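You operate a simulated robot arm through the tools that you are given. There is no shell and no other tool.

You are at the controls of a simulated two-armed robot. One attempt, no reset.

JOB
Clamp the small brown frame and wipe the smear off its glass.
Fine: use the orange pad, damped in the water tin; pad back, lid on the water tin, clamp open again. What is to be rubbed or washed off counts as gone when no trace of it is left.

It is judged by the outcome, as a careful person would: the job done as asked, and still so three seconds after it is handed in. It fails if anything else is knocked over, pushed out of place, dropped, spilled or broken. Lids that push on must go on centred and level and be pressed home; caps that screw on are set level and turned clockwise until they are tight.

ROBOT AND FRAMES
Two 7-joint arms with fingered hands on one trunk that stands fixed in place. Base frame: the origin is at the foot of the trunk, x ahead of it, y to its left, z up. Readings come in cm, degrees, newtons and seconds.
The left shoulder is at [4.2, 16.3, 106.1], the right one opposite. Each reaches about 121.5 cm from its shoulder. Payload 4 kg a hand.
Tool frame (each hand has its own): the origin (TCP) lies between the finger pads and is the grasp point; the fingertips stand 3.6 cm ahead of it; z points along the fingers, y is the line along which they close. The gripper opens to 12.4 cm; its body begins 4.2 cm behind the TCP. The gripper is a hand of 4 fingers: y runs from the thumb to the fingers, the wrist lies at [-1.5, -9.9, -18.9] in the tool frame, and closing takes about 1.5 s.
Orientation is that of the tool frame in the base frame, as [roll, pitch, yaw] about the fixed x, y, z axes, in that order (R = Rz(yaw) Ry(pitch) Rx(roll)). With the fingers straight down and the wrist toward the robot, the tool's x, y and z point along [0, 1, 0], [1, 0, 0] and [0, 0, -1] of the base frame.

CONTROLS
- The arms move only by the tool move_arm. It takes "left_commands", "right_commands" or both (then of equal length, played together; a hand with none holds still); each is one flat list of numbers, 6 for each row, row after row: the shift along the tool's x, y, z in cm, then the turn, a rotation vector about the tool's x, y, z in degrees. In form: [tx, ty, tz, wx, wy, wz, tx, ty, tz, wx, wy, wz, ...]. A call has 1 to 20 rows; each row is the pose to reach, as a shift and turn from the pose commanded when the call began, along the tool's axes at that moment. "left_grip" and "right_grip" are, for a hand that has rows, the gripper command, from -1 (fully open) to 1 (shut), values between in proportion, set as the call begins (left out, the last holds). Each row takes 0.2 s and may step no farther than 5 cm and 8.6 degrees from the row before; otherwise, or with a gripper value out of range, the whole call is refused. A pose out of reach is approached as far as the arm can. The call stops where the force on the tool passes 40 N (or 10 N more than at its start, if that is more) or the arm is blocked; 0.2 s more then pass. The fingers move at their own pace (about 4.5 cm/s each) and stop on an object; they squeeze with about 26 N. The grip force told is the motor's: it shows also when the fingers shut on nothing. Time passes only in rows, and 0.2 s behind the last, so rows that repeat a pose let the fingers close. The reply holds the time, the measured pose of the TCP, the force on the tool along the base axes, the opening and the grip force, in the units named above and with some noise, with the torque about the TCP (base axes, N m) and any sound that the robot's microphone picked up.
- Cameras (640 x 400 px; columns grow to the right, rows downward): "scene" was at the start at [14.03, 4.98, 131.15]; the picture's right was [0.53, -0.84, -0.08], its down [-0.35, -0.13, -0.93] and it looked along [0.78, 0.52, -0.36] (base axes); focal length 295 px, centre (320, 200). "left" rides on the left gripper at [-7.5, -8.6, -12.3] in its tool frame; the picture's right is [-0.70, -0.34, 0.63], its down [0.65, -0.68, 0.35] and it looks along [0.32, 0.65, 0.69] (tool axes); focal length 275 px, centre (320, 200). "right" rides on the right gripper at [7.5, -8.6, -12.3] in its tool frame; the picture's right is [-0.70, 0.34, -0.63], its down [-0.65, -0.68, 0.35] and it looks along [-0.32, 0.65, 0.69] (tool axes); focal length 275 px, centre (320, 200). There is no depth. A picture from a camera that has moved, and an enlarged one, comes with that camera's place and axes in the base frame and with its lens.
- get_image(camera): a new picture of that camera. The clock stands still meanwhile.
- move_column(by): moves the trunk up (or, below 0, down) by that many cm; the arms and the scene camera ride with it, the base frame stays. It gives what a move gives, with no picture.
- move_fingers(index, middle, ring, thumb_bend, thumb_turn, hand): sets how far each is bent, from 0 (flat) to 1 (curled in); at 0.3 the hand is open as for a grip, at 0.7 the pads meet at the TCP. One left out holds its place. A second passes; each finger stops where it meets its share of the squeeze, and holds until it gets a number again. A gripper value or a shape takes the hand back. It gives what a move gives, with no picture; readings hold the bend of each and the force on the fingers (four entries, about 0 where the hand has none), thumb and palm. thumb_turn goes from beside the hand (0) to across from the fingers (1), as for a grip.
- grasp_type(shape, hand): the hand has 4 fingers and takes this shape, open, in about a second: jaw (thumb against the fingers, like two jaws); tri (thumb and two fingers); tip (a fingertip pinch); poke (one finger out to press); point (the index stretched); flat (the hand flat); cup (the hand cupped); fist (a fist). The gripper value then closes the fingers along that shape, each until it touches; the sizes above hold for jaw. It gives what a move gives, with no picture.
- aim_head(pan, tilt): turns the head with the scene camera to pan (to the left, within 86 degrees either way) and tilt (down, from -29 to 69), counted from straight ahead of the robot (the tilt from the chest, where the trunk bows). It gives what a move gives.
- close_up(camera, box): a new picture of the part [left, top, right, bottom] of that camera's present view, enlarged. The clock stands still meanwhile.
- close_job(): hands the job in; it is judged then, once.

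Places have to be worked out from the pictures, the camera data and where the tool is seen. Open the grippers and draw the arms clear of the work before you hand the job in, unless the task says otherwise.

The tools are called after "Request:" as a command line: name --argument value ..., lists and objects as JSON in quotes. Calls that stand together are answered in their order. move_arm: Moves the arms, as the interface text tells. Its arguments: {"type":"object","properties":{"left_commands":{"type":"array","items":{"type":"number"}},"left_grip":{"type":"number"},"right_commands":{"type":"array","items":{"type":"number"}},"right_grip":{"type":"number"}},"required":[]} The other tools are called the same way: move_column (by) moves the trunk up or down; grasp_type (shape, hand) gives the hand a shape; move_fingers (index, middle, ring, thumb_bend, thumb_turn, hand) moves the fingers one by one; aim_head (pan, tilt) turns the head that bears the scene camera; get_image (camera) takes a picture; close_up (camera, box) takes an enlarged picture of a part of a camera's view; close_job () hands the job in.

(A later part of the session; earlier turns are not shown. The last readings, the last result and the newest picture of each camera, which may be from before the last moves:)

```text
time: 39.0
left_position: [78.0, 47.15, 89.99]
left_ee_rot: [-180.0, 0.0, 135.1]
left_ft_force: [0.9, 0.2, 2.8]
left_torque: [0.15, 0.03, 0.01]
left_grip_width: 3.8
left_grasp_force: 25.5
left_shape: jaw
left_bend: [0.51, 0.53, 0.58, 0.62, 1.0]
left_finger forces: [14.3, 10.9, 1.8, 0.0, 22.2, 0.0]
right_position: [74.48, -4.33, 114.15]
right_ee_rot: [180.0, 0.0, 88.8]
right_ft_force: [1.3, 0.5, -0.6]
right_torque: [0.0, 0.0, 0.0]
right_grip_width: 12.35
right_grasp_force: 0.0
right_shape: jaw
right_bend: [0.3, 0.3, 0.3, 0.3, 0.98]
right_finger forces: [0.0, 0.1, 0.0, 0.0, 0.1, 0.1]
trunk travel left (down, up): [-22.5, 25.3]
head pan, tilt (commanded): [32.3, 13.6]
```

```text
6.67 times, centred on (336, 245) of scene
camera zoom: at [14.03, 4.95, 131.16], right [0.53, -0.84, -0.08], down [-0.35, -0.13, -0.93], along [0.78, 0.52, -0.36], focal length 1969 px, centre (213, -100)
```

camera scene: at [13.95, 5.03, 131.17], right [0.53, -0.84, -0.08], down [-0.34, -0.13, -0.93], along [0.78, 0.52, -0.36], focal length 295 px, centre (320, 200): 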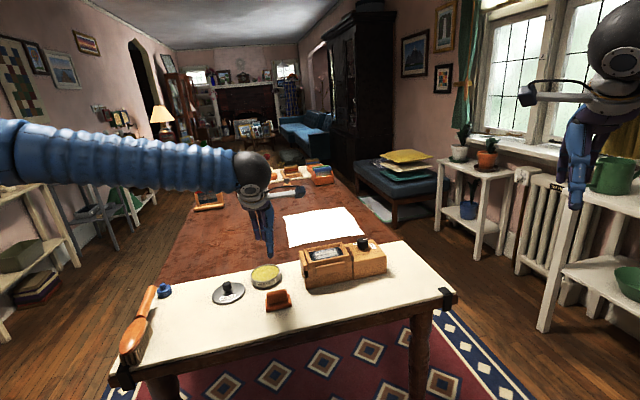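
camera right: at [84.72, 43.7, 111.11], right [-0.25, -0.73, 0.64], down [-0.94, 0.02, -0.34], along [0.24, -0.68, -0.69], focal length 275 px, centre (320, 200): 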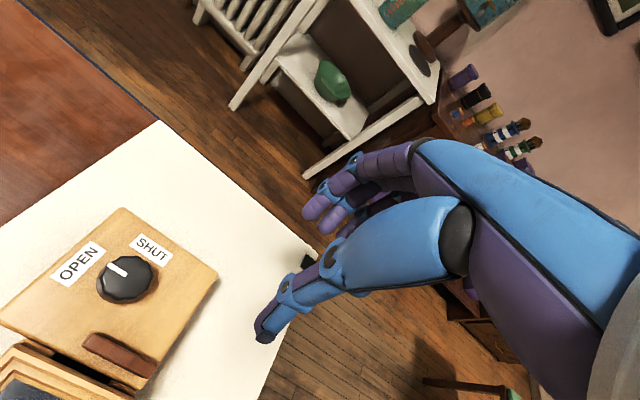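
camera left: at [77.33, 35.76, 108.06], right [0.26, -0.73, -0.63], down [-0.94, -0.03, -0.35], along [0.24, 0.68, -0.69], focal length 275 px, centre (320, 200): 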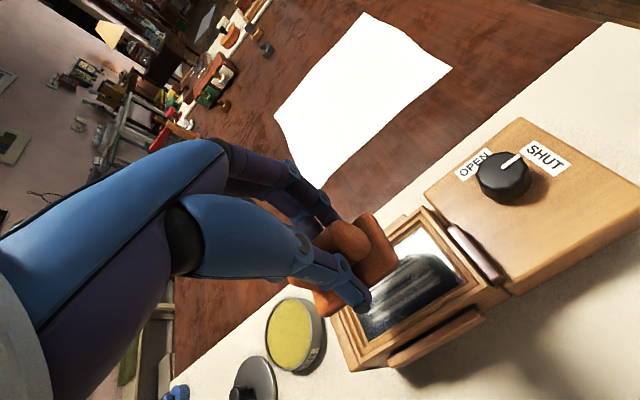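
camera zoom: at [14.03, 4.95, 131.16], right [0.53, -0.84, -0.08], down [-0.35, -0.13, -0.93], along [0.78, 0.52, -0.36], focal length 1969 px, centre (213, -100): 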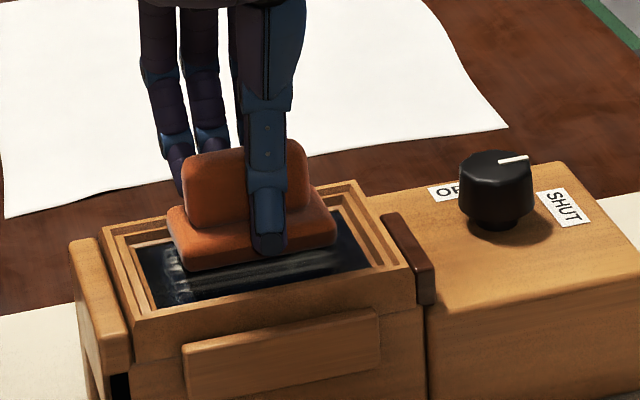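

There is a light touch (2.8 N) at about the pad's far-left corner before the expected glass height. I look closely to see what is touching.

Request:
close_up --camera "scene" --box '[306, 226, 346, 260]'

Request:
close_up --camera "left" --box '[290, 190, 410, 310]'

Request:
get_image --camera "right"

```text
11.76 times, centred on (326, 243) of scene
camera zoom: at [14.03, 4.95, 131.16], right [0.53, -0.84, -0.08], down [-0.35, -0.13, -0.93], along [0.78, 0.52, -0.36], focal length 3475 px, centre (249, -306)
```

zoom: 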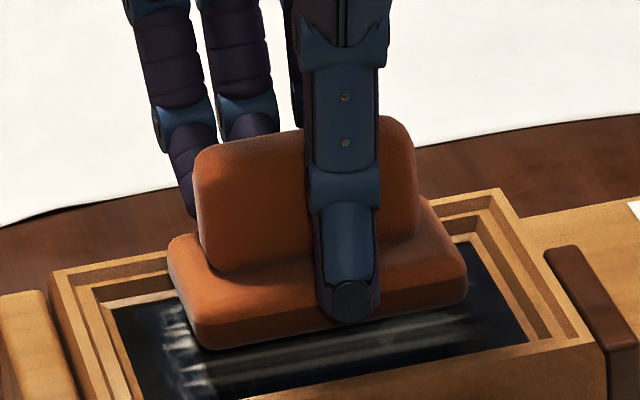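

```text
3.33 times, centred on (350, 250) of left
camera zoom: at [77.32, 35.68, 102.14], right [0.25, -0.73, -0.63], down [-0.94, -0.03, -0.35], along [0.24, 0.68, -0.69], focal length 918 px, centre (220, 33)
```

zoom: 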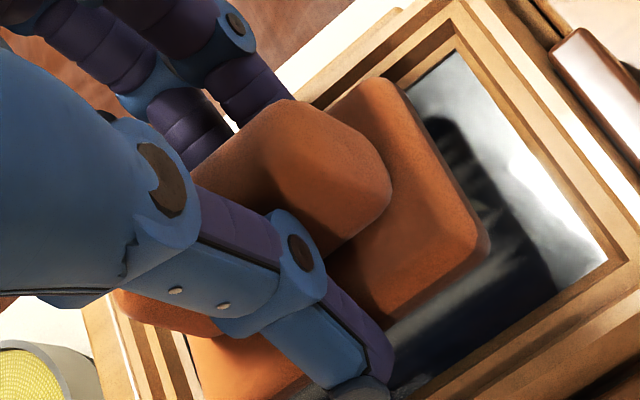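

```text
taken
camera right: at [66.04, 3.37, 126.31], right [0.32, -0.7, 0.63], down [-0.7, -0.63, -0.35], along [0.64, -0.33, -0.69], focal length 275 px, centre (320, 200)
```

right: 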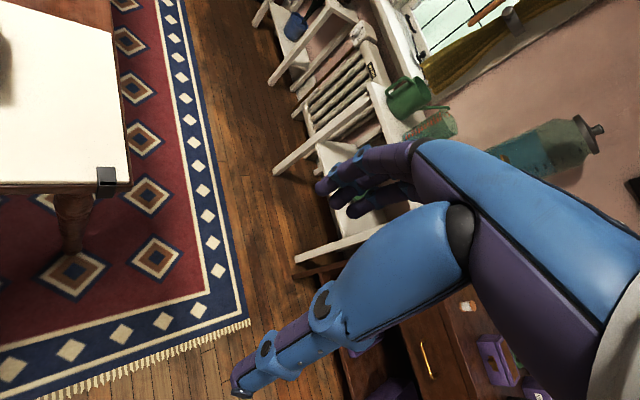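

The pad looks level but its far edge may be resting on the frame's inner step. I raise slightly, shift 0.4 cm toward the near side and 0.3 cm toward the jaw, and lower again to compare.

Request:
move_arm --left_commands '[0, 0, -0.4, 0, 0, 0, -0.3, -0.4, -0.4, 0, 0, 0, -0.3, -0.4, 0.0, 0, 0, 0, -0.3, -0.4, 0.0, 0, 0, 0]'

```text
time: 40.0
left_position: [77.99, 46.45, 89.91]
left_ee_rot: [180.0, 0.0, 135.0]
left_ft_force: [0.5, -0.5, 2.9]
left_torque: [0.12, 0.01, 0.0]
left_grip_width: 3.76
left_grasp_force: 25.4
left_shape: jaw
left_bend: [0.51, 0.53, 0.58, 0.62, 1.0]
left_finger forces: [14.3, 10.7, 1.8, 0.1, 22.1, 0.0]
right_position: [74.39, -4.29, 114.2]
right_ee_rot: [179.9, 0.0, 88.8]
right_ft_force: [0.1, -0.2, 0.5]
right_torque: [0.0, 0.0, 0.01]
right_grip_width: 12.38
right_grasp_force: 0.1
right_shape: jaw
right_bend: [0.3, 0.3, 0.3, 0.3, 0.98]
right_finger forces: [0.1, 0.0, 0.0, 0.0, 0.1, 0.0]
trunk travel left (down, up): [-22.5, 25.3]
head pan, tilt (commanded): [32.3, 13.6]
```

Same light force at the same height, so this is likely the glass itself. I press a further 0.2 cm and read the force and torque.

Request:
move_arm --left_commands '[0, 0, 0.1, 0, 0, 0, 0, 0, 0.2, 0, 0, 0, 0, 0, 0.2, 0, 0, 0]'

Request:
close_up --camera "scene" --box '[306, 226, 346, 260]'

Request:
close_up --camera "left" --box '[290, 190, 410, 310]'

```text
time: 40.8
left_position: [77.92, 46.52, 89.98]
left_ee_rot: [179.9, 0.0, 135.0]
left_ft_force: [1.4, -0.3, 11.6]
left_torque: [0.26, -0.27, -0.03]
left_grip_width: 3.77
left_grasp_force: 25.8
left_shape: jaw
left_bend: [0.51, 0.52, 0.58, 0.62, 1.0]
left_finger forces: [16.5, 13.1, 1.9, 0.0, 22.5, 0.0]
right_position: [74.43, -4.4, 114.18]
right_ee_rot: [-180.0, 0.0, 88.7]
right_ft_force: [-0.4, -0.7, -0.2]
right_torque: [0.02, 0.0, -0.01]
right_grip_width: 12.38
right_grasp_force: 0.1
right_shape: jaw
right_bend: [0.3, 0.3, 0.3, 0.3, 0.98]
right_finger forces: [0.0, 0.1, 0.0, 0.1, 0.1, 0.1]
trunk travel left (down, up): [-22.5, 25.3]
head pan, tilt (commanded): [32.3, 13.6]
```

```text
11.76 times, centred on (326, 243) of scene
camera zoom: at [13.96, 4.9, 131.18], right [0.53, -0.84, -0.08], down [-0.34, -0.13, -0.93], along [0.78, 0.52, -0.36], focal length 3475 px, centre (249, -306)
```

zoom: 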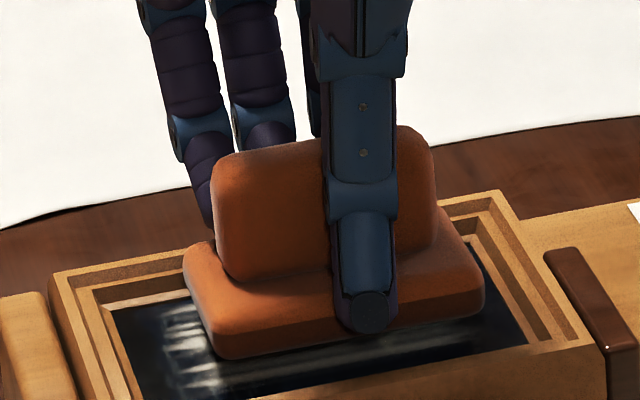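

```text
3.33 times, centred on (350, 250) of left
camera zoom: at [77.21, 35.13, 102.07], right [0.26, -0.73, -0.63], down [-0.94, -0.03, -0.35], along [0.24, 0.68, -0.69], focal length 918 px, centre (220, 33)
```

zoom: 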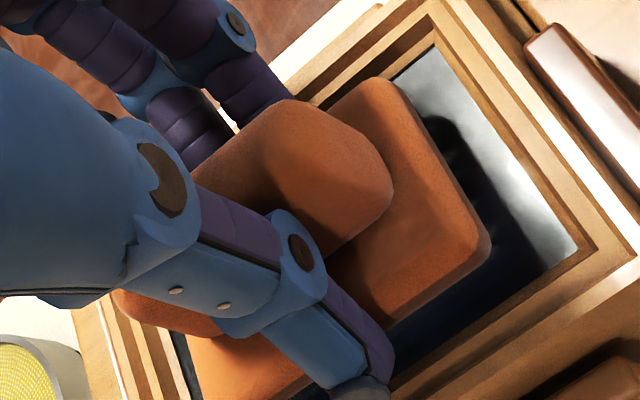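

Force is now 11.6 N, with its centre toward the pad's far edge. I try a 2° tilt that lifts that far edge, and see whether the load moves to the pad's middle.

Request:
move_arm --left_commands '[0, -0.1, 0, -1, 0, 0, 0, -0.18, 0, -2, 0, 0, 0, -0.18, 0, -2, 0, 0]'

```text
time: 41.6
left_position: [77.8, 46.41, 89.77]
left_ee_rot: [178.0, 0.0, 135.1]
left_ft_force: [4.0, 1.0, 12.4]
left_torque: [0.36, -0.39, -0.04]
left_grip_width: 3.76
left_grasp_force: 26.2
left_shape: jaw
left_bend: [0.5, 0.52, 0.58, 0.62, 1.0]
left_finger forces: [17.7, 13.5, 2.1, 0.0, 22.0, 0.1]
right_position: [74.53, -4.52, 114.01]
right_ee_rot: [-180.0, 0.0, 88.8]
right_ft_force: [0.4, -0.3, -0.5]
right_torque: [-0.01, -0.01, -0.02]
right_grip_width: 12.36
right_grasp_force: 0.1
right_shape: jaw
right_bend: [0.3, 0.3, 0.3, 0.3, 0.98]
right_finger forces: [0.0, 0.0, 0.0, 0.0, 0.1, 0.0]
trunk travel left (down, up): [-22.5, 25.3]
head pan, tilt (commanded): [32.3, 13.6]
```

The load centre stays at the finger side, which just reflects the fingertips pushing the pad base there. I undo the tilt and make a test stroke along the glass, then lift to see the effect.

Request:
move_arm --left_commands '[0, 0.1, 0, 1, 0, 0, 0, 0.18, 0, 2, 0, 0, -0.4, 0.18, 0, 2, 0, 0, 0, 0.18, 0, 2, 0, 0, 0.5, 0.18, 0, 2, 0, 0, 1.0, 0.18, 0, 2, 0, 0, 1.5, 0.18, 0, 2, 0, 0]'

Request:
close_up --camera "scene" --box '[306, 226, 346, 260]'

Request:
close_up --camera "left" --box '[290, 190, 450, 310]'

```text
time: 43.2
left_position: [76.92, 47.58, 89.89]
left_ee_rot: [179.9, -0.1, 135.0]
left_ft_force: [6.0, -4.7, 16.6]
left_torque: [0.14, -0.53, -0.17]
left_grip_width: 3.81
left_grasp_force: 26.0
left_shape: jaw
left_bend: [0.5, 0.52, 0.58, 0.62, 1.0]
left_finger forces: [24.2, 12.7, 1.8, 0.0, 24.3, 0.0]
right_position: [74.45, -4.52, 114.1]
right_ee_rot: [180.0, 0.1, 88.8]
right_ft_force: [-0.1, -0.7, 0.6]
right_torque: [0.01, -0.01, 0.03]
right_grip_width: 12.36
right_grasp_force: 0.1
right_shape: jaw
right_bend: [0.3, 0.3, 0.3, 0.3, 0.98]
right_finger forces: [0.0, 0.1, 0.0, 0.0, 0.1, 0.0]
trunk travel left (down, up): [-22.5, 25.3]
head pan, tilt (commanded): [32.3, 13.6]
```

```text
11.76 times, centred on (326, 243) of scene
camera zoom: at [13.96, 4.86, 131.17], right [0.53, -0.84, -0.08], down [-0.34, -0.13, -0.93], along [0.78, 0.52, -0.36], focal length 3475 px, centre (249, -306)
```

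zoom: 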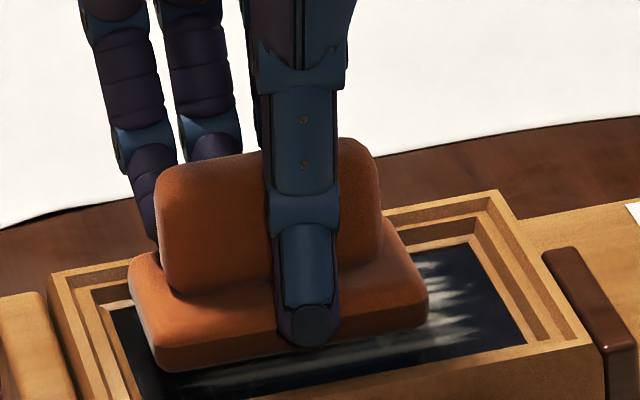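

```text
3.33 times, centred on (370, 250) of left
camera zoom: at [76.16, 36.15, 102.04], right [0.26, -0.73, -0.63], down [-0.94, -0.03, -0.35], along [0.24, 0.68, -0.69], focal length 918 px, centre (153, 33)
```

zoom: 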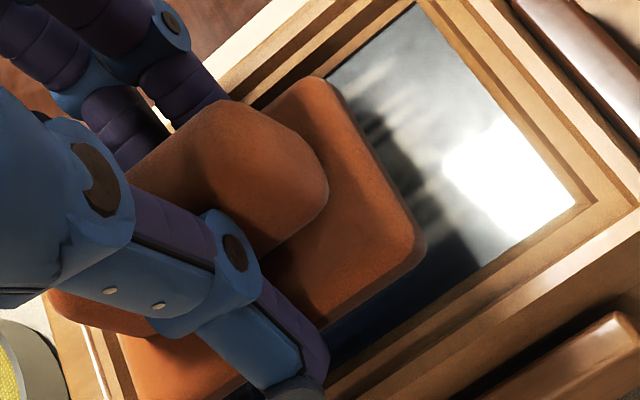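

The pad slides on the glass with about 17 N. I lift it and move aside to see what the stroke removed.

Request:
move_arm --left_commands '[0, 0, -1, 0, 0, 0, 0, 0, -4, 0, 0, 0, 0, 0, -7, 0, 0, 0, 2, 2, -9, 0, 0, 0, 5, 4, -9, 0, 0, 0, 5, 4, -9, 0, 0, 0]'

Request:
close_up --camera "scene" --box '[296, 225, 376, 275]'

Request:
close_up --camera "left" --box '[320, 150, 560, 300]'

```text
time: 44.6
left_position: [76.17, 53.96, 98.75]
left_ee_rot: [-179.9, 0.0, 135.0]
left_ft_force: [-0.2, -0.3, -0.5]
left_torque: [0.01, -0.01, 0.01]
left_grip_width: 3.77
left_grasp_force: 25.4
left_shape: jaw
left_bend: [0.51, 0.53, 0.58, 0.62, 1.0]
left_finger forces: [14.9, 8.9, 1.7, 0.0, 21.8, 0.0]
right_position: [74.6, -4.4, 114.11]
right_ee_rot: [-179.9, 0.1, 88.8]
right_ft_force: [0.2, 0.6, -0.3]
right_torque: [0.0, -0.01, 0.02]
right_grip_width: 12.35
right_grasp_force: 0.0
right_shape: jaw
right_bend: [0.3, 0.3, 0.3, 0.3, 0.98]
right_finger forces: [0.1, 0.0, 0.1, 0.0, 0.0, 0.0]
trunk travel left (down, up): [-22.5, 25.3]
head pan, tilt (commanded): [32.3, 13.6]
```

```text
8.00 times, centred on (336, 250) of scene
camera zoom: at [14.07, 4.87, 131.15], right [0.53, -0.84, -0.08], down [-0.35, -0.13, -0.93], along [0.78, 0.52, -0.36], focal length 2363 px, centre (192, -200)
```

zoom: 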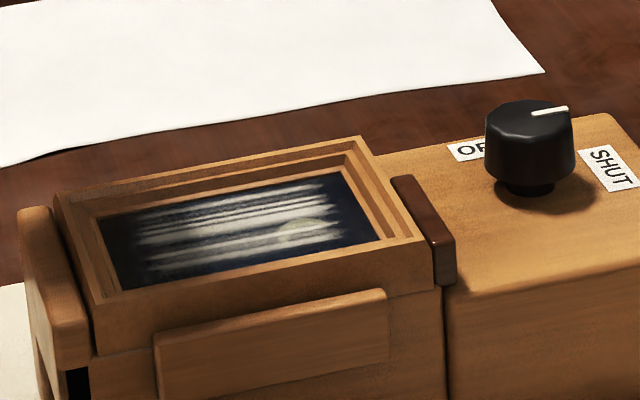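

```text
2.67 times, centred on (440, 225) of left
camera zoom: at [75.54, 42.65, 110.97], right [0.25, -0.73, -0.63], down [-0.94, -0.03, -0.35], along [0.24, 0.68, -0.69], focal length 734 px, centre (0, 133)
```

zoom: 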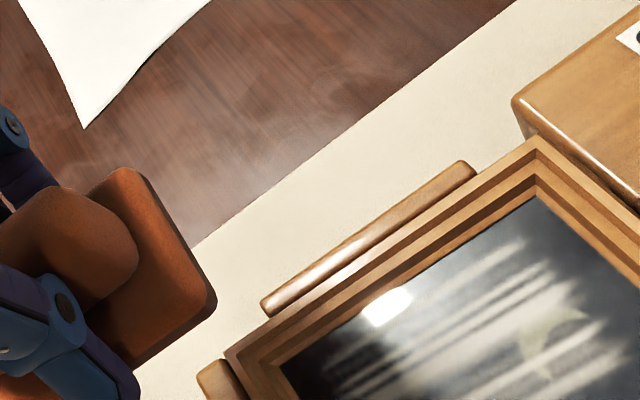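

The stroke faded the smear's left part but most remains, so it needs many more strokes. I return to the glass centre and rub back and forth along its length with similar pressure.

Request:
move_arm --left_commands '[-3, -2, 0, 0, 0, 0, -6.07, -3.71, 3, 0, 0, 0, -6.07, -3.71, 7, 0, 0, 0, -6.07, -3.71, 8.3, 0, 0, 0, -6.07, -3.71, 9.0, 0, 0, 0, -6.07, -3.71, 9.2, 0, 0, 0, -6.6, -3.71, 9.2, 0, 0, 0, -7.1, -3.71, 9.2, 0, 0, 0, -6.6, -3.71, 9.2, 0, 0, 0, -6.07, -3.71, 9.2, 0, 0, 0, -5.5, -3.71, 9.2, 0, 0, 0, -4.97, -3.71, 9.2, 0, 0, 0, -5.5, -3.71, 9.2, 0, 0, 0, -6.07, -3.71, 9.2, 0, 0, 0, -6.6, -3.71, 9.2, 0, 0, 0, -7.1, -3.71, 9.2, 0, 0, 0, -6.6, -3.71, 9.2, 0, 0, 0, -6.07, -3.71, 9.2, 0, 0, 0]'

Request:
close_up --camera "scene" --box '[306, 226, 346, 260]'

Request:
close_up --camera "left" --box '[290, 190, 450, 310]'

```text
time: 48.4
left_position: [77.95, 46.94, 89.64]
left_ee_rot: [179.8, 0.1, 135.0]
left_ft_force: [5.3, -8.9, 27.5]
left_torque: [0.14, -0.69, -0.17]
left_grip_width: 3.93
left_grasp_force: 26.1
left_shape: jaw
left_bend: [0.5, 0.52, 0.59, 0.62, 1.0]
left_finger forces: [28.3, 15.0, 1.0, 0.0, 28.4, 0.1]
right_position: [74.36, -4.62, 114.26]
right_ee_rot: [180.0, -0.1, 88.7]
right_ft_force: [0.2, 0.8, 0.6]
right_torque: [-0.04, 0.01, 0.01]
right_grip_width: 12.37
right_grasp_force: 0.0
right_shape: jaw
right_bend: [0.3, 0.3, 0.3, 0.3, 0.98]
right_finger forces: [0.1, 0.0, 0.0, 0.0, 0.1, 0.0]
trunk travel left (down, up): [-22.5, 25.3]
head pan, tilt (commanded): [32.3, 13.6]
```

```text
11.76 times, centred on (326, 243) of scene
camera zoom: at [13.87, 4.8, 131.19], right [0.53, -0.84, -0.08], down [-0.34, -0.12, -0.93], along [0.78, 0.52, -0.36], focal length 3475 px, centre (249, -306)
```

zoom: 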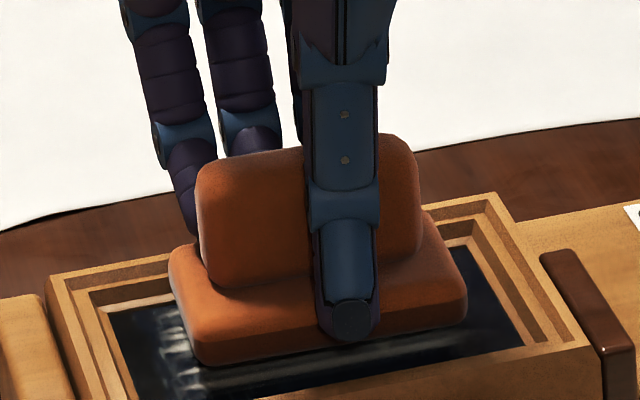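

```text
3.33 times, centred on (370, 250) of left
camera zoom: at [77.05, 35.48, 101.94], right [0.25, -0.73, -0.63], down [-0.94, -0.02, -0.35], along [0.24, 0.68, -0.69], focal length 918 px, centre (153, 33)
```

zoom: 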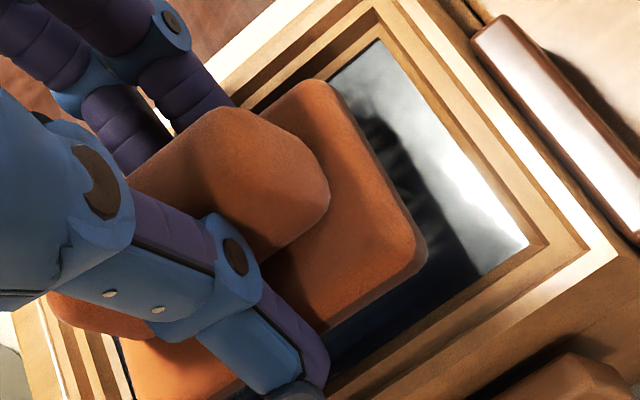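

Pressing at 27 N, a bit firmer than needed; I ease slightly and continue rubbing along the length, first nearer the front edge, then nearer the far edge, reaching both ends.

Request:
move_arm --left_commands '[0.5, -0.2, -0.1, 0, 0, 0, 1.0, -0.4, -0.1, 0, 0, 0, 1.3, -0.4, -0.1, 0, 0, 0, 0.65, -0.4, -0.1, 0, 0, 0, 0, -0.4, -0.1, 0, 0, 0, -0.65, -0.4, -0.1, 0, 0, 0, -1.2, -0.4, -0.1, 0, 0, 0, -0.65, -0.4, -0.1, 0, 0, 0, 0, -0.4, -0.1, 0, 0, 0, 0.65, -0.4, -0.1, 0, 0, 0, 1.3, -0.2, -0.1, 0, 0, 0, 1.3, 0.2, -0.1, 0, 0, 0, 0.65, 0.3, -0.1, 0, 0, 0, 0, 0.3, -0.1, 0, 0, 0, -0.65, 0.3, -0.1, 0, 0, 0, -1.2, 0.3, -0.1, 0, 0, 0, -0.65, 0.3, -0.1, 0, 0, 0, 0, 0.3, -0.1, 0, 0, 0, 0.65, 0.3, -0.1, 0, 0, 0, 1.2, 0.2, -0.1, 0, 0, 0]'

Request:
close_up --camera "scene" --box '[306, 226, 346, 260]'

Request:
close_up --camera "left" --box '[290, 190, 450, 310]'

```text
time: 52.6
left_position: [77.19, 47.98, 89.81]
left_ee_rot: [179.9, 0.0, 135.1]
left_ft_force: [5.2, -4.2, 18.2]
left_torque: [0.17, -0.5, -0.14]
left_grip_width: 3.9
left_grasp_force: 25.8
left_shape: jaw
left_bend: [0.51, 0.53, 0.59, 0.62, 1.0]
left_finger forces: [20.9, 14.4, 1.0, 0.1, 25.7, 0.0]
right_position: [74.39, -4.54, 114.17]
right_ee_rot: [-180.0, 0.0, 88.8]
right_ft_force: [0.3, -0.2, 0.6]
right_torque: [0.03, 0.02, 0.01]
right_grip_width: 12.38
right_grasp_force: 0.0
right_shape: jaw
right_bend: [0.3, 0.3, 0.3, 0.3, 0.98]
right_finger forces: [0.0, 0.0, 0.0, 0.0, 0.1, 0.1]
trunk travel left (down, up): [-22.5, 25.3]
head pan, tilt (commanded): [32.3, 13.6]
```

```text
11.76 times, centred on (326, 243) of scene
camera zoom: at [13.92, 4.87, 131.18], right [0.53, -0.84, -0.08], down [-0.34, -0.13, -0.93], along [0.78, 0.52, -0.36], focal length 3475 px, centre (249, -306)
```

zoom: 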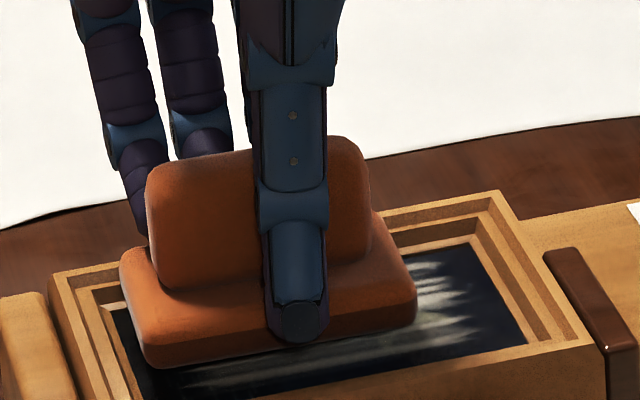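

```text
3.33 times, centred on (370, 250) of left
camera zoom: at [76.38, 36.61, 101.98], right [0.26, -0.73, -0.63], down [-0.94, -0.03, -0.35], along [0.24, 0.68, -0.69], focal length 918 px, centre (153, 33)
```

zoom: 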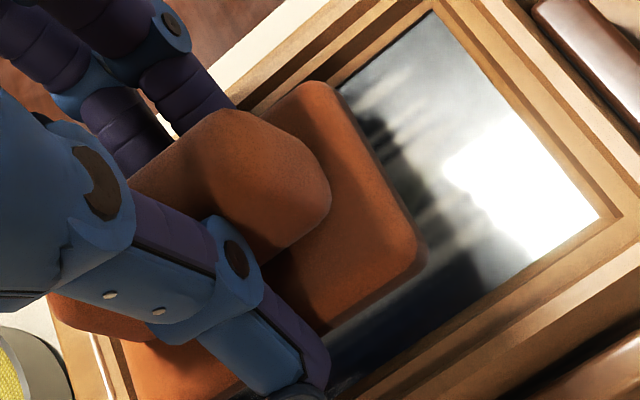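

I lift and look at the glass again to judge the rate of cleaning.

Request:
move_arm --left_commands '[0, 0, -1, 0, 0, 0, 0, 0, -4, 0, 0, 0, 0, 0, -7, 0, 0, 0, 2, 2, -9, 0, 0, 0, 5, 4, -9, 0, 0, 0, 5, 4, -9, 0, 0, 0]'

Request:
close_up --camera "scene" --box '[306, 235, 354, 265]'

Request:
close_up --camera "left" --box '[390, 190, 590, 320]'

```text
time: 54.0
left_position: [76.55, 54.33, 98.67]
left_ee_rot: [-180.0, -0.1, 135.0]
left_ft_force: [-0.1, 0.6, -0.6]
left_torque: [0.02, 0.0, 0.0]
left_grip_width: 3.76
left_grasp_force: 26.2
left_shape: jaw
left_bend: [0.51, 0.53, 0.58, 0.62, 1.0]
left_finger forces: [13.3, 9.3, 1.3, 0.1, 22.4, 0.0]
right_position: [74.57, -4.37, 114.17]
right_ee_rot: [-179.8, 0.0, 88.8]
right_ft_force: [0.2, -0.7, -1.1]
right_torque: [0.0, 0.03, 0.0]
right_grip_width: 12.37
right_grasp_force: 0.0
right_shape: jaw
right_bend: [0.3, 0.3, 0.3, 0.3, 0.98]
right_finger forces: [0.0, 0.0, 0.0, 0.0, 0.1, 0.0]
trunk travel left (down, up): [-22.5, 25.3]
head pan, tilt (commanded): [32.3, 13.6]
```

```text
13.33 times, centred on (330, 250) of scene
camera zoom: at [14.07, 4.87, 131.15], right [0.53, -0.84, -0.08], down [-0.35, -0.13, -0.93], along [0.78, 0.52, -0.36], focal length 3939 px, centre (187, -467)
```

zoom: 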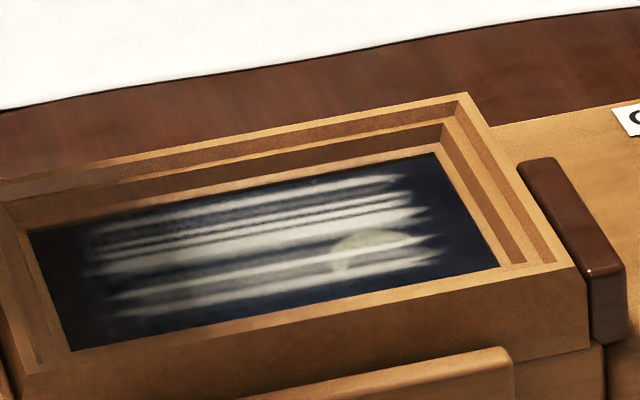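

```text
3.08 times, centred on (490, 255) of left
camera zoom: at [75.8, 43.0, 110.88], right [0.25, -0.73, -0.63], down [-0.94, -0.03, -0.35], along [0.24, 0.68, -0.69], focal length 847 px, centre (-203, 31)
```

zoom: 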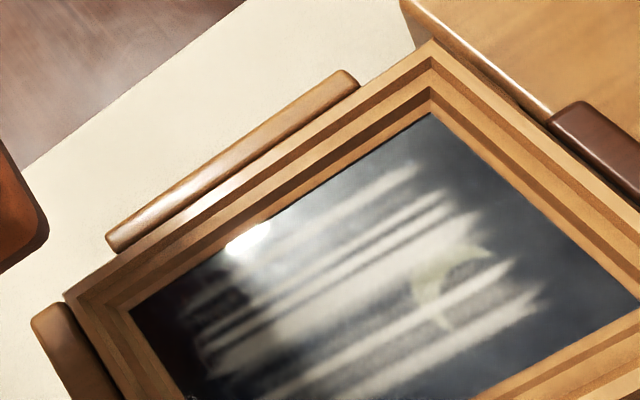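

The smear has hardly gone in the middle: comparing pad corners in the hand view with those at pick-up, the pad has tilted about 5° in the grip (far edge low), so only that edge touches. I return with the hand tilted to compensate and test the contact gently.

Request:
move_arm --left_commands '[-3, -2, 1, -1.5, 0.3, 0, -6.07, -4.71, 4, -3, 0.6, 0, -6.07, -4.71, 7, -5, 1, 0, -6.07, -4.71, 8, -5, 1, 0, -6.07, -4.71, 8.5, -5, 1, 0, -6.07, -4.71, 8.5, -5, 1, 0]'

Request:
close_up --camera "scene" --box '[306, 226, 346, 260]'

Request:
close_up --camera "left" --box '[290, 190, 450, 310]'

```text
refused: row 2 steps farther than a row can; nothing moved
```

```text
11.76 times, centred on (326, 243) of scene
camera zoom: at [14.07, 4.87, 131.15], right [0.53, -0.84, -0.08], down [-0.35, -0.13, -0.93], along [0.78, 0.52, -0.36], focal length 3475 px, centre (249, -306)
```

zoom: 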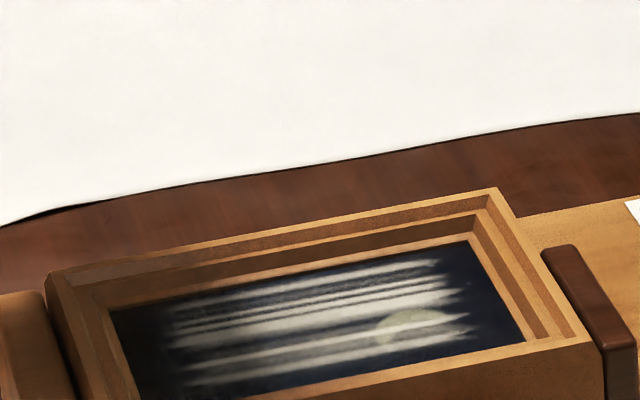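

```text
3.33 times, centred on (370, 250) of left
camera zoom: at [75.8, 43.0, 110.88], right [0.25, -0.73, -0.63], down [-0.94, -0.03, -0.35], along [0.24, 0.68, -0.69], focal length 918 px, centre (153, 33)
```

zoom: 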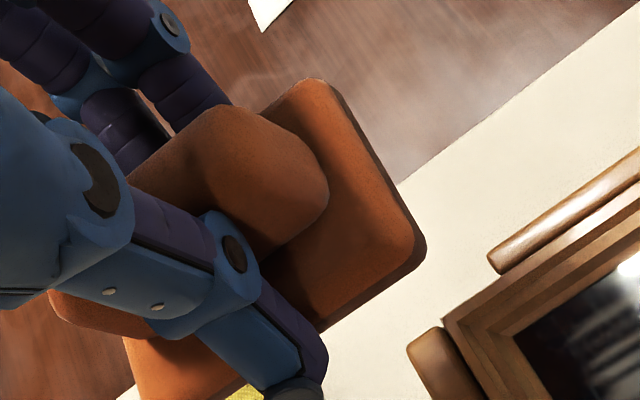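

A row stepped slightly too far; I resend the approach with smaller steps.

Request:
move_arm --left_commands '[-2, -1.5, 0.5, -1, 0.2, 0, -4, -3.2, 2.5, -2.5, 0.5, 0, -6.07, -4.71, 5, -4, 0.8, 0, -6.07, -4.71, 7.5, -5, 1, 0, -6.07, -4.71, 8.5, -5, 1, 0, -6.07, -4.71, 8.5, -5, 1, 0]'

Request:
close_up --camera "scene" --box '[306, 226, 346, 260]'

Request:
close_up --camera "left" --box '[290, 190, 450, 310]'

```text
time: 55.4
left_position: [77.45, 46.8, 90.1]
left_ee_rot: [175.0, -1.1, 135.1]
left_ft_force: [0.4, 0.5, -0.2]
left_torque: [0.01, 0.03, 0.03]
left_grip_width: 3.78
left_grasp_force: 25.9
left_shape: jaw
left_bend: [0.51, 0.53, 0.58, 0.62, 1.0]
left_finger forces: [12.9, 9.0, 1.4, 0.1, 22.3, 0.0]
right_position: [74.42, -4.39, 114.29]
right_ee_rot: [180.0, 0.0, 88.9]
right_ft_force: [-0.6, 0.1, 0.1]
right_torque: [0.01, 0.01, 0.02]
right_grip_width: 12.4
right_grasp_force: 0.0
right_shape: jaw
right_bend: [0.3, 0.3, 0.3, 0.3, 0.98]
right_finger forces: [0.0, 0.0, 0.0, 0.1, 0.1, 0.0]
trunk travel left (down, up): [-22.5, 25.3]
head pan, tilt (commanded): [32.3, 13.6]
```

```text
11.76 times, centred on (326, 243) of scene
camera zoom: at [14.03, 4.97, 131.16], right [0.53, -0.84, -0.08], down [-0.35, -0.13, -0.93], along [0.78, 0.52, -0.36], focal length 3475 px, centre (249, -306)
```

zoom: 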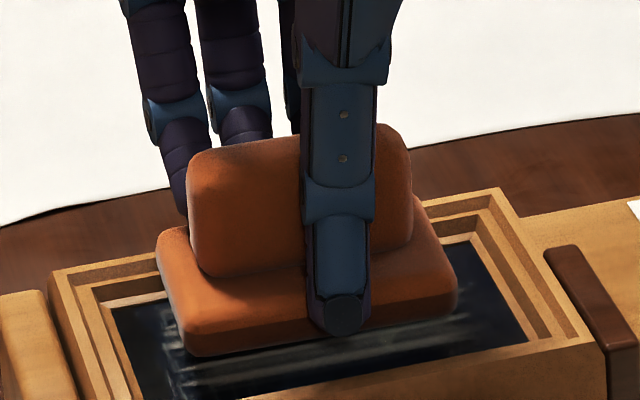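

```text
3.33 times, centred on (370, 250) of left
camera zoom: at [76.12, 34.56, 101.36], right [0.29, -0.68, -0.67], down [-0.92, 0.0, -0.39], along [0.27, 0.73, -0.63], focal length 918 px, centre (153, 33)
```

zoom: 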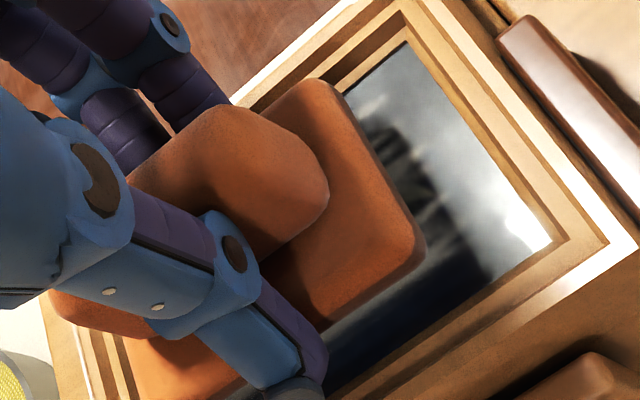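

No contact yet at z 90.1. I creep down to find the contact and its torque.

Request:
move_arm --left_commands '[0, 0, 0.15, 0, 0, 0, 0, 0, 0.3, 0, 0, 0, 0, 0, 0.3, 0, 0, 0]'

```text
time: 56.2
left_position: [77.36, 46.78, 89.78]
left_ee_rot: [175.1, -1.1, 135.1]
left_ft_force: [-0.3, -0.3, 2.8]
left_torque: [-0.13, -0.02, 0.0]
left_grip_width: 3.73
left_grasp_force: 26.2
left_shape: jaw
left_bend: [0.51, 0.53, 0.58, 0.62, 1.0]
left_finger forces: [13.2, 8.4, 1.5, 0.0, 23.0, 0.1]
right_position: [74.42, -4.4, 114.18]
right_ee_rot: [-180.0, 0.1, 88.8]
right_ft_force: [-0.1, 0.6, -0.8]
right_torque: [0.02, 0.01, -0.02]
right_grip_width: 12.37
right_grasp_force: 0.1
right_shape: jaw
right_bend: [0.3, 0.3, 0.3, 0.3, 0.98]
right_finger forces: [0.1, 0.0, 0.0, 0.1, 0.0, 0.0]
trunk travel left (down, up): [-22.5, 25.3]
head pan, tilt (commanded): [32.3, 13.6]
```

Now the opposite corner (jaw end, near edge) touches first, so the right tilt is in between. I go back half-way and test again with light contact.

Request:
move_arm --left_commands '[0, 0, -0.4, 0, 0, 0, 0, 0.23, -0.4, 2.5, -0.5, 0, 0, 0.23, -0.1, 2.5, -0.5, 0, 0, 0.23, -0.1, 2.5, -0.5, 0]'

```text
time: 57.2
left_position: [77.56, 47.0, 89.93]
left_ee_rot: [177.6, -0.5, 135.1]
left_ft_force: [-0.2, 0.0, -0.5]
left_torque: [-0.01, 0.03, -0.02]
left_grip_width: 3.76
left_grasp_force: 25.8
left_shape: jaw
left_bend: [0.51, 0.53, 0.58, 0.62, 1.0]
left_finger forces: [12.8, 9.1, 1.3, 0.0, 22.3, 0.0]
right_position: [74.52, -4.35, 114.15]
right_ee_rot: [-180.0, 0.0, 88.9]
right_ft_force: [-0.4, -0.2, 0.3]
right_torque: [0.01, -0.01, 0.0]
right_grip_width: 12.37
right_grasp_force: 0.1
right_shape: jaw
right_bend: [0.3, 0.3, 0.3, 0.3, 0.98]
right_finger forces: [0.0, 0.0, 0.0, 0.0, 0.0, 0.0]
trunk travel left (down, up): [-22.5, 25.3]
head pan, tilt (commanded): [32.3, 13.6]
```

No contact at 89.93; I lower in 0.1 cm steps.

Request:
move_arm --left_commands '[0, 0, 0.15, 0, 0, 0, 0, 0, 0.15, 0, 0, 0]'

Request:
move_arm --left_commands '[0, 0, 0.1, 0, 0, 0, 0, 0, 0.1, 0, 0, 0]'

```text
time: 57.8
left_position: [77.46, 46.93, 89.76]
left_ee_rot: [177.5, -0.5, 135.0]
left_ft_force: [0.5, -0.2, 0.9]
left_torque: [0.0, 0.01, -0.04]
left_grip_width: 3.73
left_grasp_force: 25.5
left_shape: jaw
left_bend: [0.51, 0.53, 0.58, 0.62, 1.0]
left_finger forces: [12.7, 9.3, 1.4, 0.1, 22.4, 0.0]
right_position: [74.65, -4.31, 114.11]
right_ee_rot: [-180.0, 0.1, 88.8]
right_ft_force: [0.6, -0.4, 0.2]
right_torque: [0.01, -0.02, -0.01]
right_grip_width: 12.37
right_grasp_force: 0.1
right_shape: jaw
right_bend: [0.3, 0.3, 0.3, 0.3, 0.98]
right_finger forces: [0.1, 0.0, 0.1, 0.1, 0.1, 0.0]
trunk travel left (down, up): [-22.5, 25.3]
head pan, tilt (commanded): [32.3, 13.6]
```

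```text
time: 58.4
left_position: [77.62, 46.92, 89.72]
left_ee_rot: [177.4, -0.5, 135.1]
left_ft_force: [1.8, 1.1, 6.9]
left_torque: [0.16, -0.14, -0.01]
left_grip_width: 3.76
left_grasp_force: 26.1
left_shape: jaw
left_bend: [0.51, 0.53, 0.58, 0.62, 1.0]
left_finger forces: [13.5, 10.5, 1.4, 0.0, 22.4, 0.0]
right_position: [74.52, -4.42, 114.18]
right_ee_rot: [179.9, 0.0, 88.8]
right_ft_force: [0.6, 0.2, 0.2]
right_torque: [0.0, -0.01, 0.0]
right_grip_width: 12.38
right_grasp_force: 0.0
right_shape: jaw
right_bend: [0.3, 0.3, 0.3, 0.3, 0.98]
right_finger forces: [0.1, 0.0, 0.1, 0.0, 0.0, 0.0]
trunk travel left (down, up): [-22.5, 25.3]
head pan, tilt (commanded): [32.3, 13.6]
```

Contact now sits inside the pad face (flat seating). I add 0.5° more, press slightly further and make several strokes, then look.

Request:
move_arm --left_commands '[0, -0.04, 0.1, -0.5, 0, 0, -0.6, -0.04, 0.1, -0.5, 0, 0, -1.1, -0.04, 0.1, -0.5, 0, 0, -0.6, -0.04, 0.1, -0.5, 0, 0, 0, -0.04, 0.1, -0.5, 0, 0, 0.6, -0.04, 0.1, -0.5, 0, 0, 1.2, -0.04, 0.1, -0.5, 0, 0, 0.6, -0.04, 0.1, -0.5, 0, 0, 0, -0.04, 0.1, -0.5, 0, 0, -0.6, -0.04, 0.1, -0.5, 0, 0, -1.1, -0.04, 0.1, -0.5, 0, 0, -0.6, -0.04, 0.1, -0.5, 0, 0, 0, -0.04, 0.1, -0.5, 0, 0]'

Request:
close_up --camera "scene" --box '[306, 226, 346, 260]'

Request:
close_up --camera "left" --box '[290, 190, 450, 310]'

```text
time: 61.2
left_position: [77.59, 46.7, 89.72]
left_ee_rot: [176.9, -0.5, 134.9]
left_ft_force: [4.1, -5.6, 15.2]
left_torque: [-0.15, -0.23, -0.11]
left_grip_width: 3.76
left_grasp_force: 25.8
left_shape: jaw
left_bend: [0.51, 0.53, 0.58, 0.62, 1.0]
left_finger forces: [17.2, 10.3, 1.3, 0.0, 25.8, 0.1]
right_position: [74.55, -4.59, 114.27]
right_ee_rot: [180.0, 0.0, 88.7]
right_ft_force: [-0.6, 0.0, -0.3]
right_torque: [-0.04, 0.0, -0.02]
right_grip_width: 12.36
right_grasp_force: 0.0
right_shape: jaw
right_bend: [0.3, 0.3, 0.3, 0.3, 0.98]
right_finger forces: [0.0, 0.0, 0.0, 0.0, 0.0, 0.1]
trunk travel left (down, up): [-22.5, 25.3]
head pan, tilt (commanded): [32.3, 13.6]
```

```text
11.76 times, centred on (326, 243) of scene
camera zoom: at [13.95, 4.87, 131.18], right [0.53, -0.84, -0.08], down [-0.34, -0.13, -0.93], along [0.78, 0.52, -0.36], focal length 3475 px, centre (249, -306)
```

zoom: 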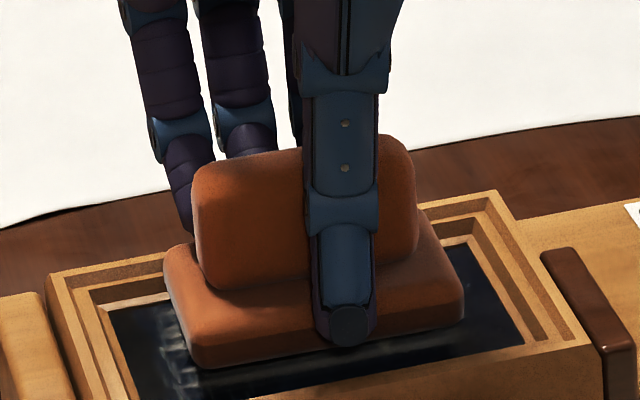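

```text
3.33 times, centred on (370, 250) of left
camera zoom: at [76.46, 34.9, 101.4], right [0.27, -0.7, -0.66], down [-0.93, -0.01, -0.38], along [0.26, 0.71, -0.65], focal length 918 px, centre (153, 33)
```

zoom: 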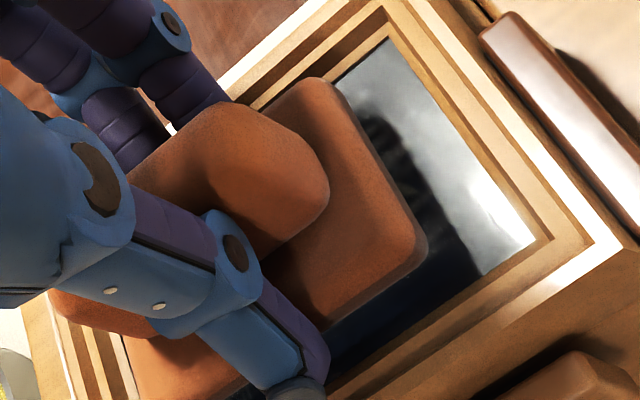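

The load is now centred under the pad. I continue with strokes nearer the front and the far edge.

Request:
move_arm --left_commands '[0.6, -0.2, 0, 0, 0, 0, 1.2, -0.4, 0, 0, 0, 0, 0.6, -0.4, 0, 0, 0, 0, 0, -0.4, 0, 0, 0, 0, -0.6, -0.4, 0, 0, 0, 0, -1.1, -0.4, 0, 0, 0, 0, -0.6, -0.4, 0, 0, 0, 0, 0, -0.4, 0, 0, 0, 0, 0.6, -0.3, 0, 0, 0, 0, 1.2, 0, 0, 0, 0, 0, 1.2, 0.4, 0, 0, 0, 0, 0.6, 0.4, 0, 0, 0, 0, 0, 0.4, 0, 0, 0, 0, -0.6, 0.4, 0, 0, 0, 0, -1.1, 0.4, 0, 0, 0, 0, -0.6, 0.4, 0, 0, 0, 0, 0, 0.4, 0, 0, 0, 0, 0.6, 0.4, 0, 0, 0, 0, 1.2, 0.2, 0, 0, 0, 0]'

Request:
move_arm --left_commands '[0, 0, -1, 0, 0, 0, 0, 0, -4, 0, 0, 0, 0, 0, -7, 0, 0, 0, 2, 2, -9, 0, 0, 0, 5, 4, -9, 0, 0, 0, 5, 4, -9, 0, 0, 0]'

Request:
close_up --camera "scene" --box '[306, 235, 354, 265]'

Request:
close_up --camera "left" --box '[390, 190, 590, 320]'

```text
time: 65.2
left_position: [76.81, 47.88, 89.77]
left_ee_rot: [176.9, -0.5, 135.0]
left_ft_force: [7.1, -4.4, 15.4]
left_torque: [-0.01, -0.3, -0.06]
left_grip_width: 3.72
left_grasp_force: 25.6
left_shape: jaw
left_bend: [0.51, 0.53, 0.58, 0.62, 1.0]
left_finger forces: [18.9, 10.8, 1.3, 0.1, 25.0, 0.0]
right_position: [74.34, -4.52, 114.19]
right_ee_rot: [-179.9, 0.0, 88.7]
right_ft_force: [0.1, 0.0, 0.7]
right_torque: [0.04, 0.02, 0.01]
right_grip_width: 12.35
right_grasp_force: 0.1
right_shape: jaw
right_bend: [0.3, 0.3, 0.3, 0.3, 0.98]
right_finger forces: [0.1, 0.1, 0.1, 0.1, 0.1, 0.0]
trunk travel left (down, up): [-22.5, 25.3]
head pan, tilt (commanded): [32.3, 13.6]
```

```text
time: 66.6
left_position: [75.75, 53.88, 98.9]
left_ee_rot: [177.0, -0.5, 135.1]
left_ft_force: [0.2, -0.5, -0.2]
left_torque: [-0.02, -0.01, 0.01]
left_grip_width: 3.73
left_grasp_force: 26.3
left_shape: jaw
left_bend: [0.51, 0.53, 0.58, 0.62, 1.0]
left_finger forces: [13.9, 8.7, 1.5, 0.0, 22.6, 0.0]
right_position: [74.58, -4.41, 114.07]
right_ee_rot: [-179.9, 0.0, 88.9]
right_ft_force: [-0.6, 0.1, 0.5]
right_torque: [0.0, 0.0, 0.0]
right_grip_width: 12.4
right_grasp_force: 0.1
right_shape: jaw
right_bend: [0.3, 0.3, 0.3, 0.3, 0.98]
right_finger forces: [0.0, 0.0, 0.0, 0.0, 0.0, 0.0]
trunk travel left (down, up): [-22.5, 25.3]
head pan, tilt (commanded): [32.3, 13.6]
```

```text
13.33 times, centred on (330, 250) of scene
camera zoom: at [14.07, 4.88, 131.15], right [0.53, -0.84, -0.08], down [-0.35, -0.13, -0.93], along [0.78, 0.52, -0.36], focal length 3939 px, centre (187, -467)
```

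zoom: 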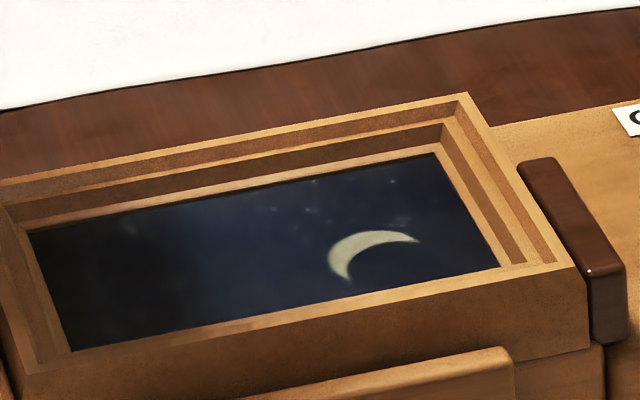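

```text
3.08 times, centred on (490, 255) of left
camera zoom: at [74.78, 42.03, 110.49], right [0.27, -0.7, -0.66], down [-0.93, -0.01, -0.37], along [0.26, 0.71, -0.65], focal length 847 px, centre (-203, 31)
```

zoom: 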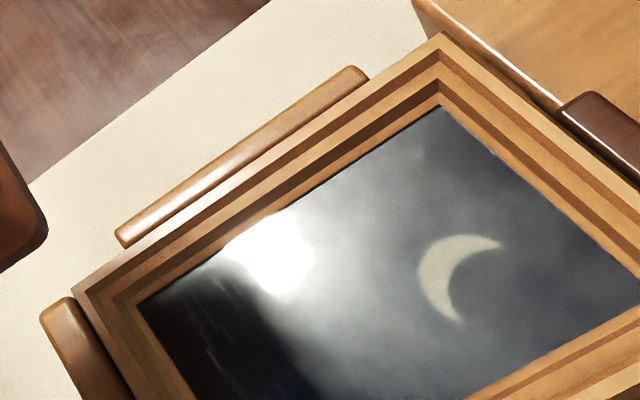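

The smear is almost gone and the moon picture shows. I zoom in hard to look for remaining traces versus stars in the picture.

Request:
close_up --camera "scene" --box '[306, 243, 334, 265]'

Request:
close_up --camera "scene" --box '[322, 238, 350, 260]'

Request:
close_up --camera "left" --box '[420, 240, 520, 330]'

Request:
close_up --camera "left" --box '[500, 210, 620, 320]'

```text
16.00 times, centred on (320, 254) of scene
camera zoom: at [14.07, 4.88, 131.15], right [0.53, -0.84, -0.08], down [-0.35, -0.13, -0.93], along [0.78, 0.52, -0.36], focal length 4726 px, centre (320, -664)
```

zoom: 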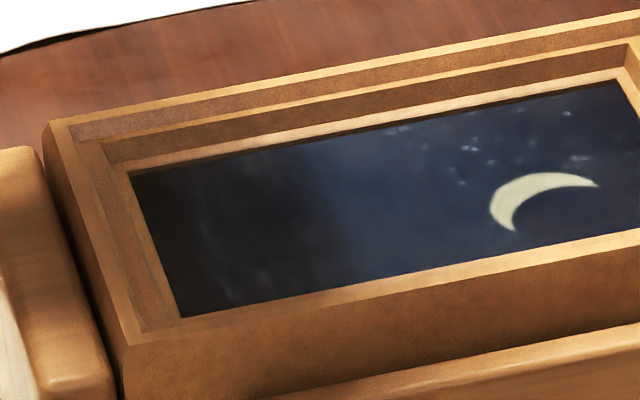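

```text
16.00 times, centred on (336, 249) of scene
camera zoom: at [14.07, 4.88, 131.15], right [0.53, -0.84, -0.08], down [-0.35, -0.13, -0.93], along [0.78, 0.52, -0.36], focal length 4726 px, centre (64, -584)
```

zoom: 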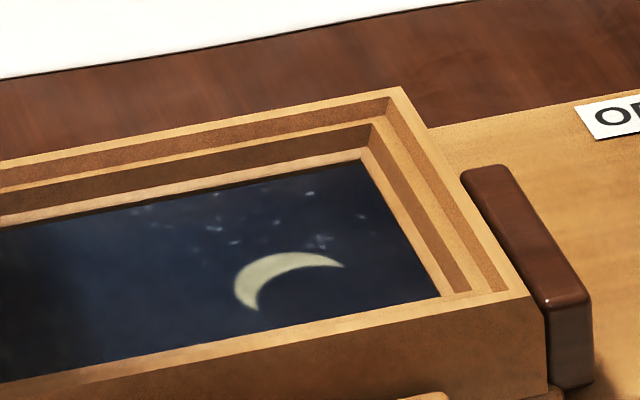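

```text
4.44 times, centred on (470, 285) of left
camera zoom: at [74.78, 42.03, 110.49], right [0.27, -0.7, -0.66], down [-0.93, -0.01, -0.37], along [0.26, 0.71, -0.65], focal length 1224 px, centre (-347, -178)
```

zoom: 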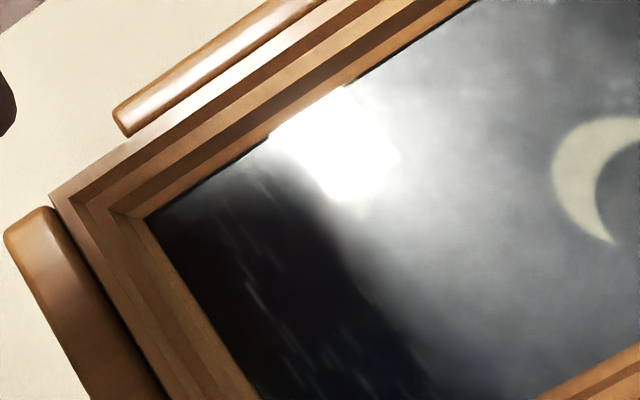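

```text
3.64 times, centred on (560, 265) of left
camera zoom: at [74.78, 42.03, 110.49], right [0.27, -0.7, -0.66], down [-0.93, -0.01, -0.37], along [0.26, 0.71, -0.65], focal length 1001 px, centre (-553, -36)
```

zoom: 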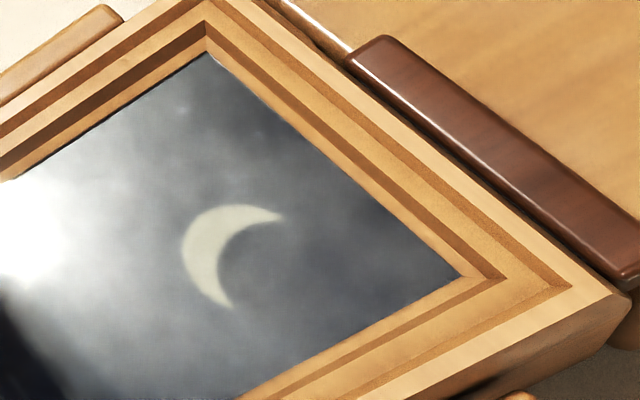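

Only faint flecks remain (perhaps stars or reflections). To be thorough I put the pad back at the same tilt and pressure and sweep the whole glass again, out to the ends and both edges.

Request:
move_arm --left_commands '[-2.5, -2, 0, 0, 0, 0, -5, -4, 2, 0, 0, 0, -5, -4, 6, 0, 0, 0, -5, -4, 8.2, 0, 0, 0, -5, -4, 9, 0, 0, 0, -4.9, -3.75, 9, 0, 0, 0, -5.5, -3.75, 9, 0, 0, 0, -6.2, -3.75, 9, 0, 0, 0, -6.8, -3.75, 9, 0, 0, 0, -7.4, -3.75, 9, 0, 0, 0, -7.4, -4.2, 9, 0, 0, 0, -6.8, -4.2, 9, 0, 0, 0, -6.2, -4.2, 9, 0, 0, 0, -5.5, -4.2, 9, 0, 0, 0, -4.85, -4.2, 9, 0, 0, 0, -4.85, -4.65, 9, 0, 0, 0, -5.5, -4.65, 9, 0, 0, 0, -6.2, -4.65, 9, 0, 0, 0, -6.8, -4.65, 9, 0, 0, 0, -7.4, -4.65, 9, 0, 0, 0]'

Request:
close_up --camera "scene" --box '[306, 226, 346, 260]'

```text
time: 70.8
left_position: [77.99, 45.82, 89.62]
left_ee_rot: [176.9, -0.6, 135.1]
left_ft_force: [-4.8, 5.4, 18.7]
left_torque: [0.34, 0.07, 0.08]
left_grip_width: 3.77
left_grasp_force: 25.8
left_shape: jaw
left_bend: [0.5, 0.52, 0.58, 0.62, 1.0]
left_finger forces: [17.3, 12.3, 2.4, 0.1, 28.0, 0.0]
right_position: [74.36, -4.44, 114.25]
right_ee_rot: [180.0, 0.0, 88.8]
right_ft_force: [-0.4, 0.1, 0.0]
right_torque: [0.0, 0.01, -0.01]
right_grip_width: 12.37
right_grasp_force: 0.1
right_shape: jaw
right_bend: [0.3, 0.3, 0.3, 0.3, 0.98]
right_finger forces: [0.0, 0.0, 0.0, 0.0, 0.0, 0.1]
trunk travel left (down, up): [-22.5, 25.3]
head pan, tilt (commanded): [32.3, 13.6]
```

```text
11.76 times, centred on (326, 243) of scene
camera zoom: at [13.88, 4.88, 131.18], right [0.53, -0.84, -0.08], down [-0.34, -0.13, -0.93], along [0.78, 0.52, -0.36], focal length 3475 px, centre (249, -306)
```

zoom: 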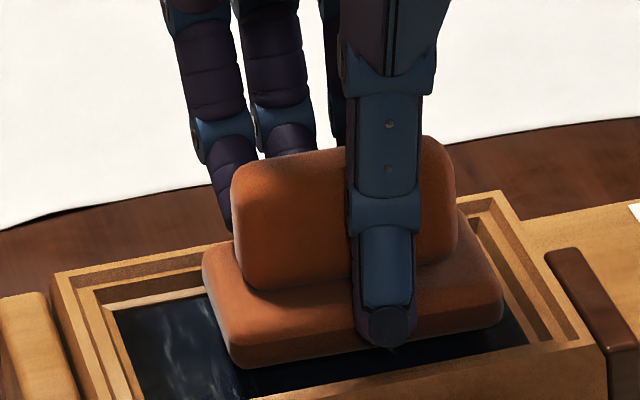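

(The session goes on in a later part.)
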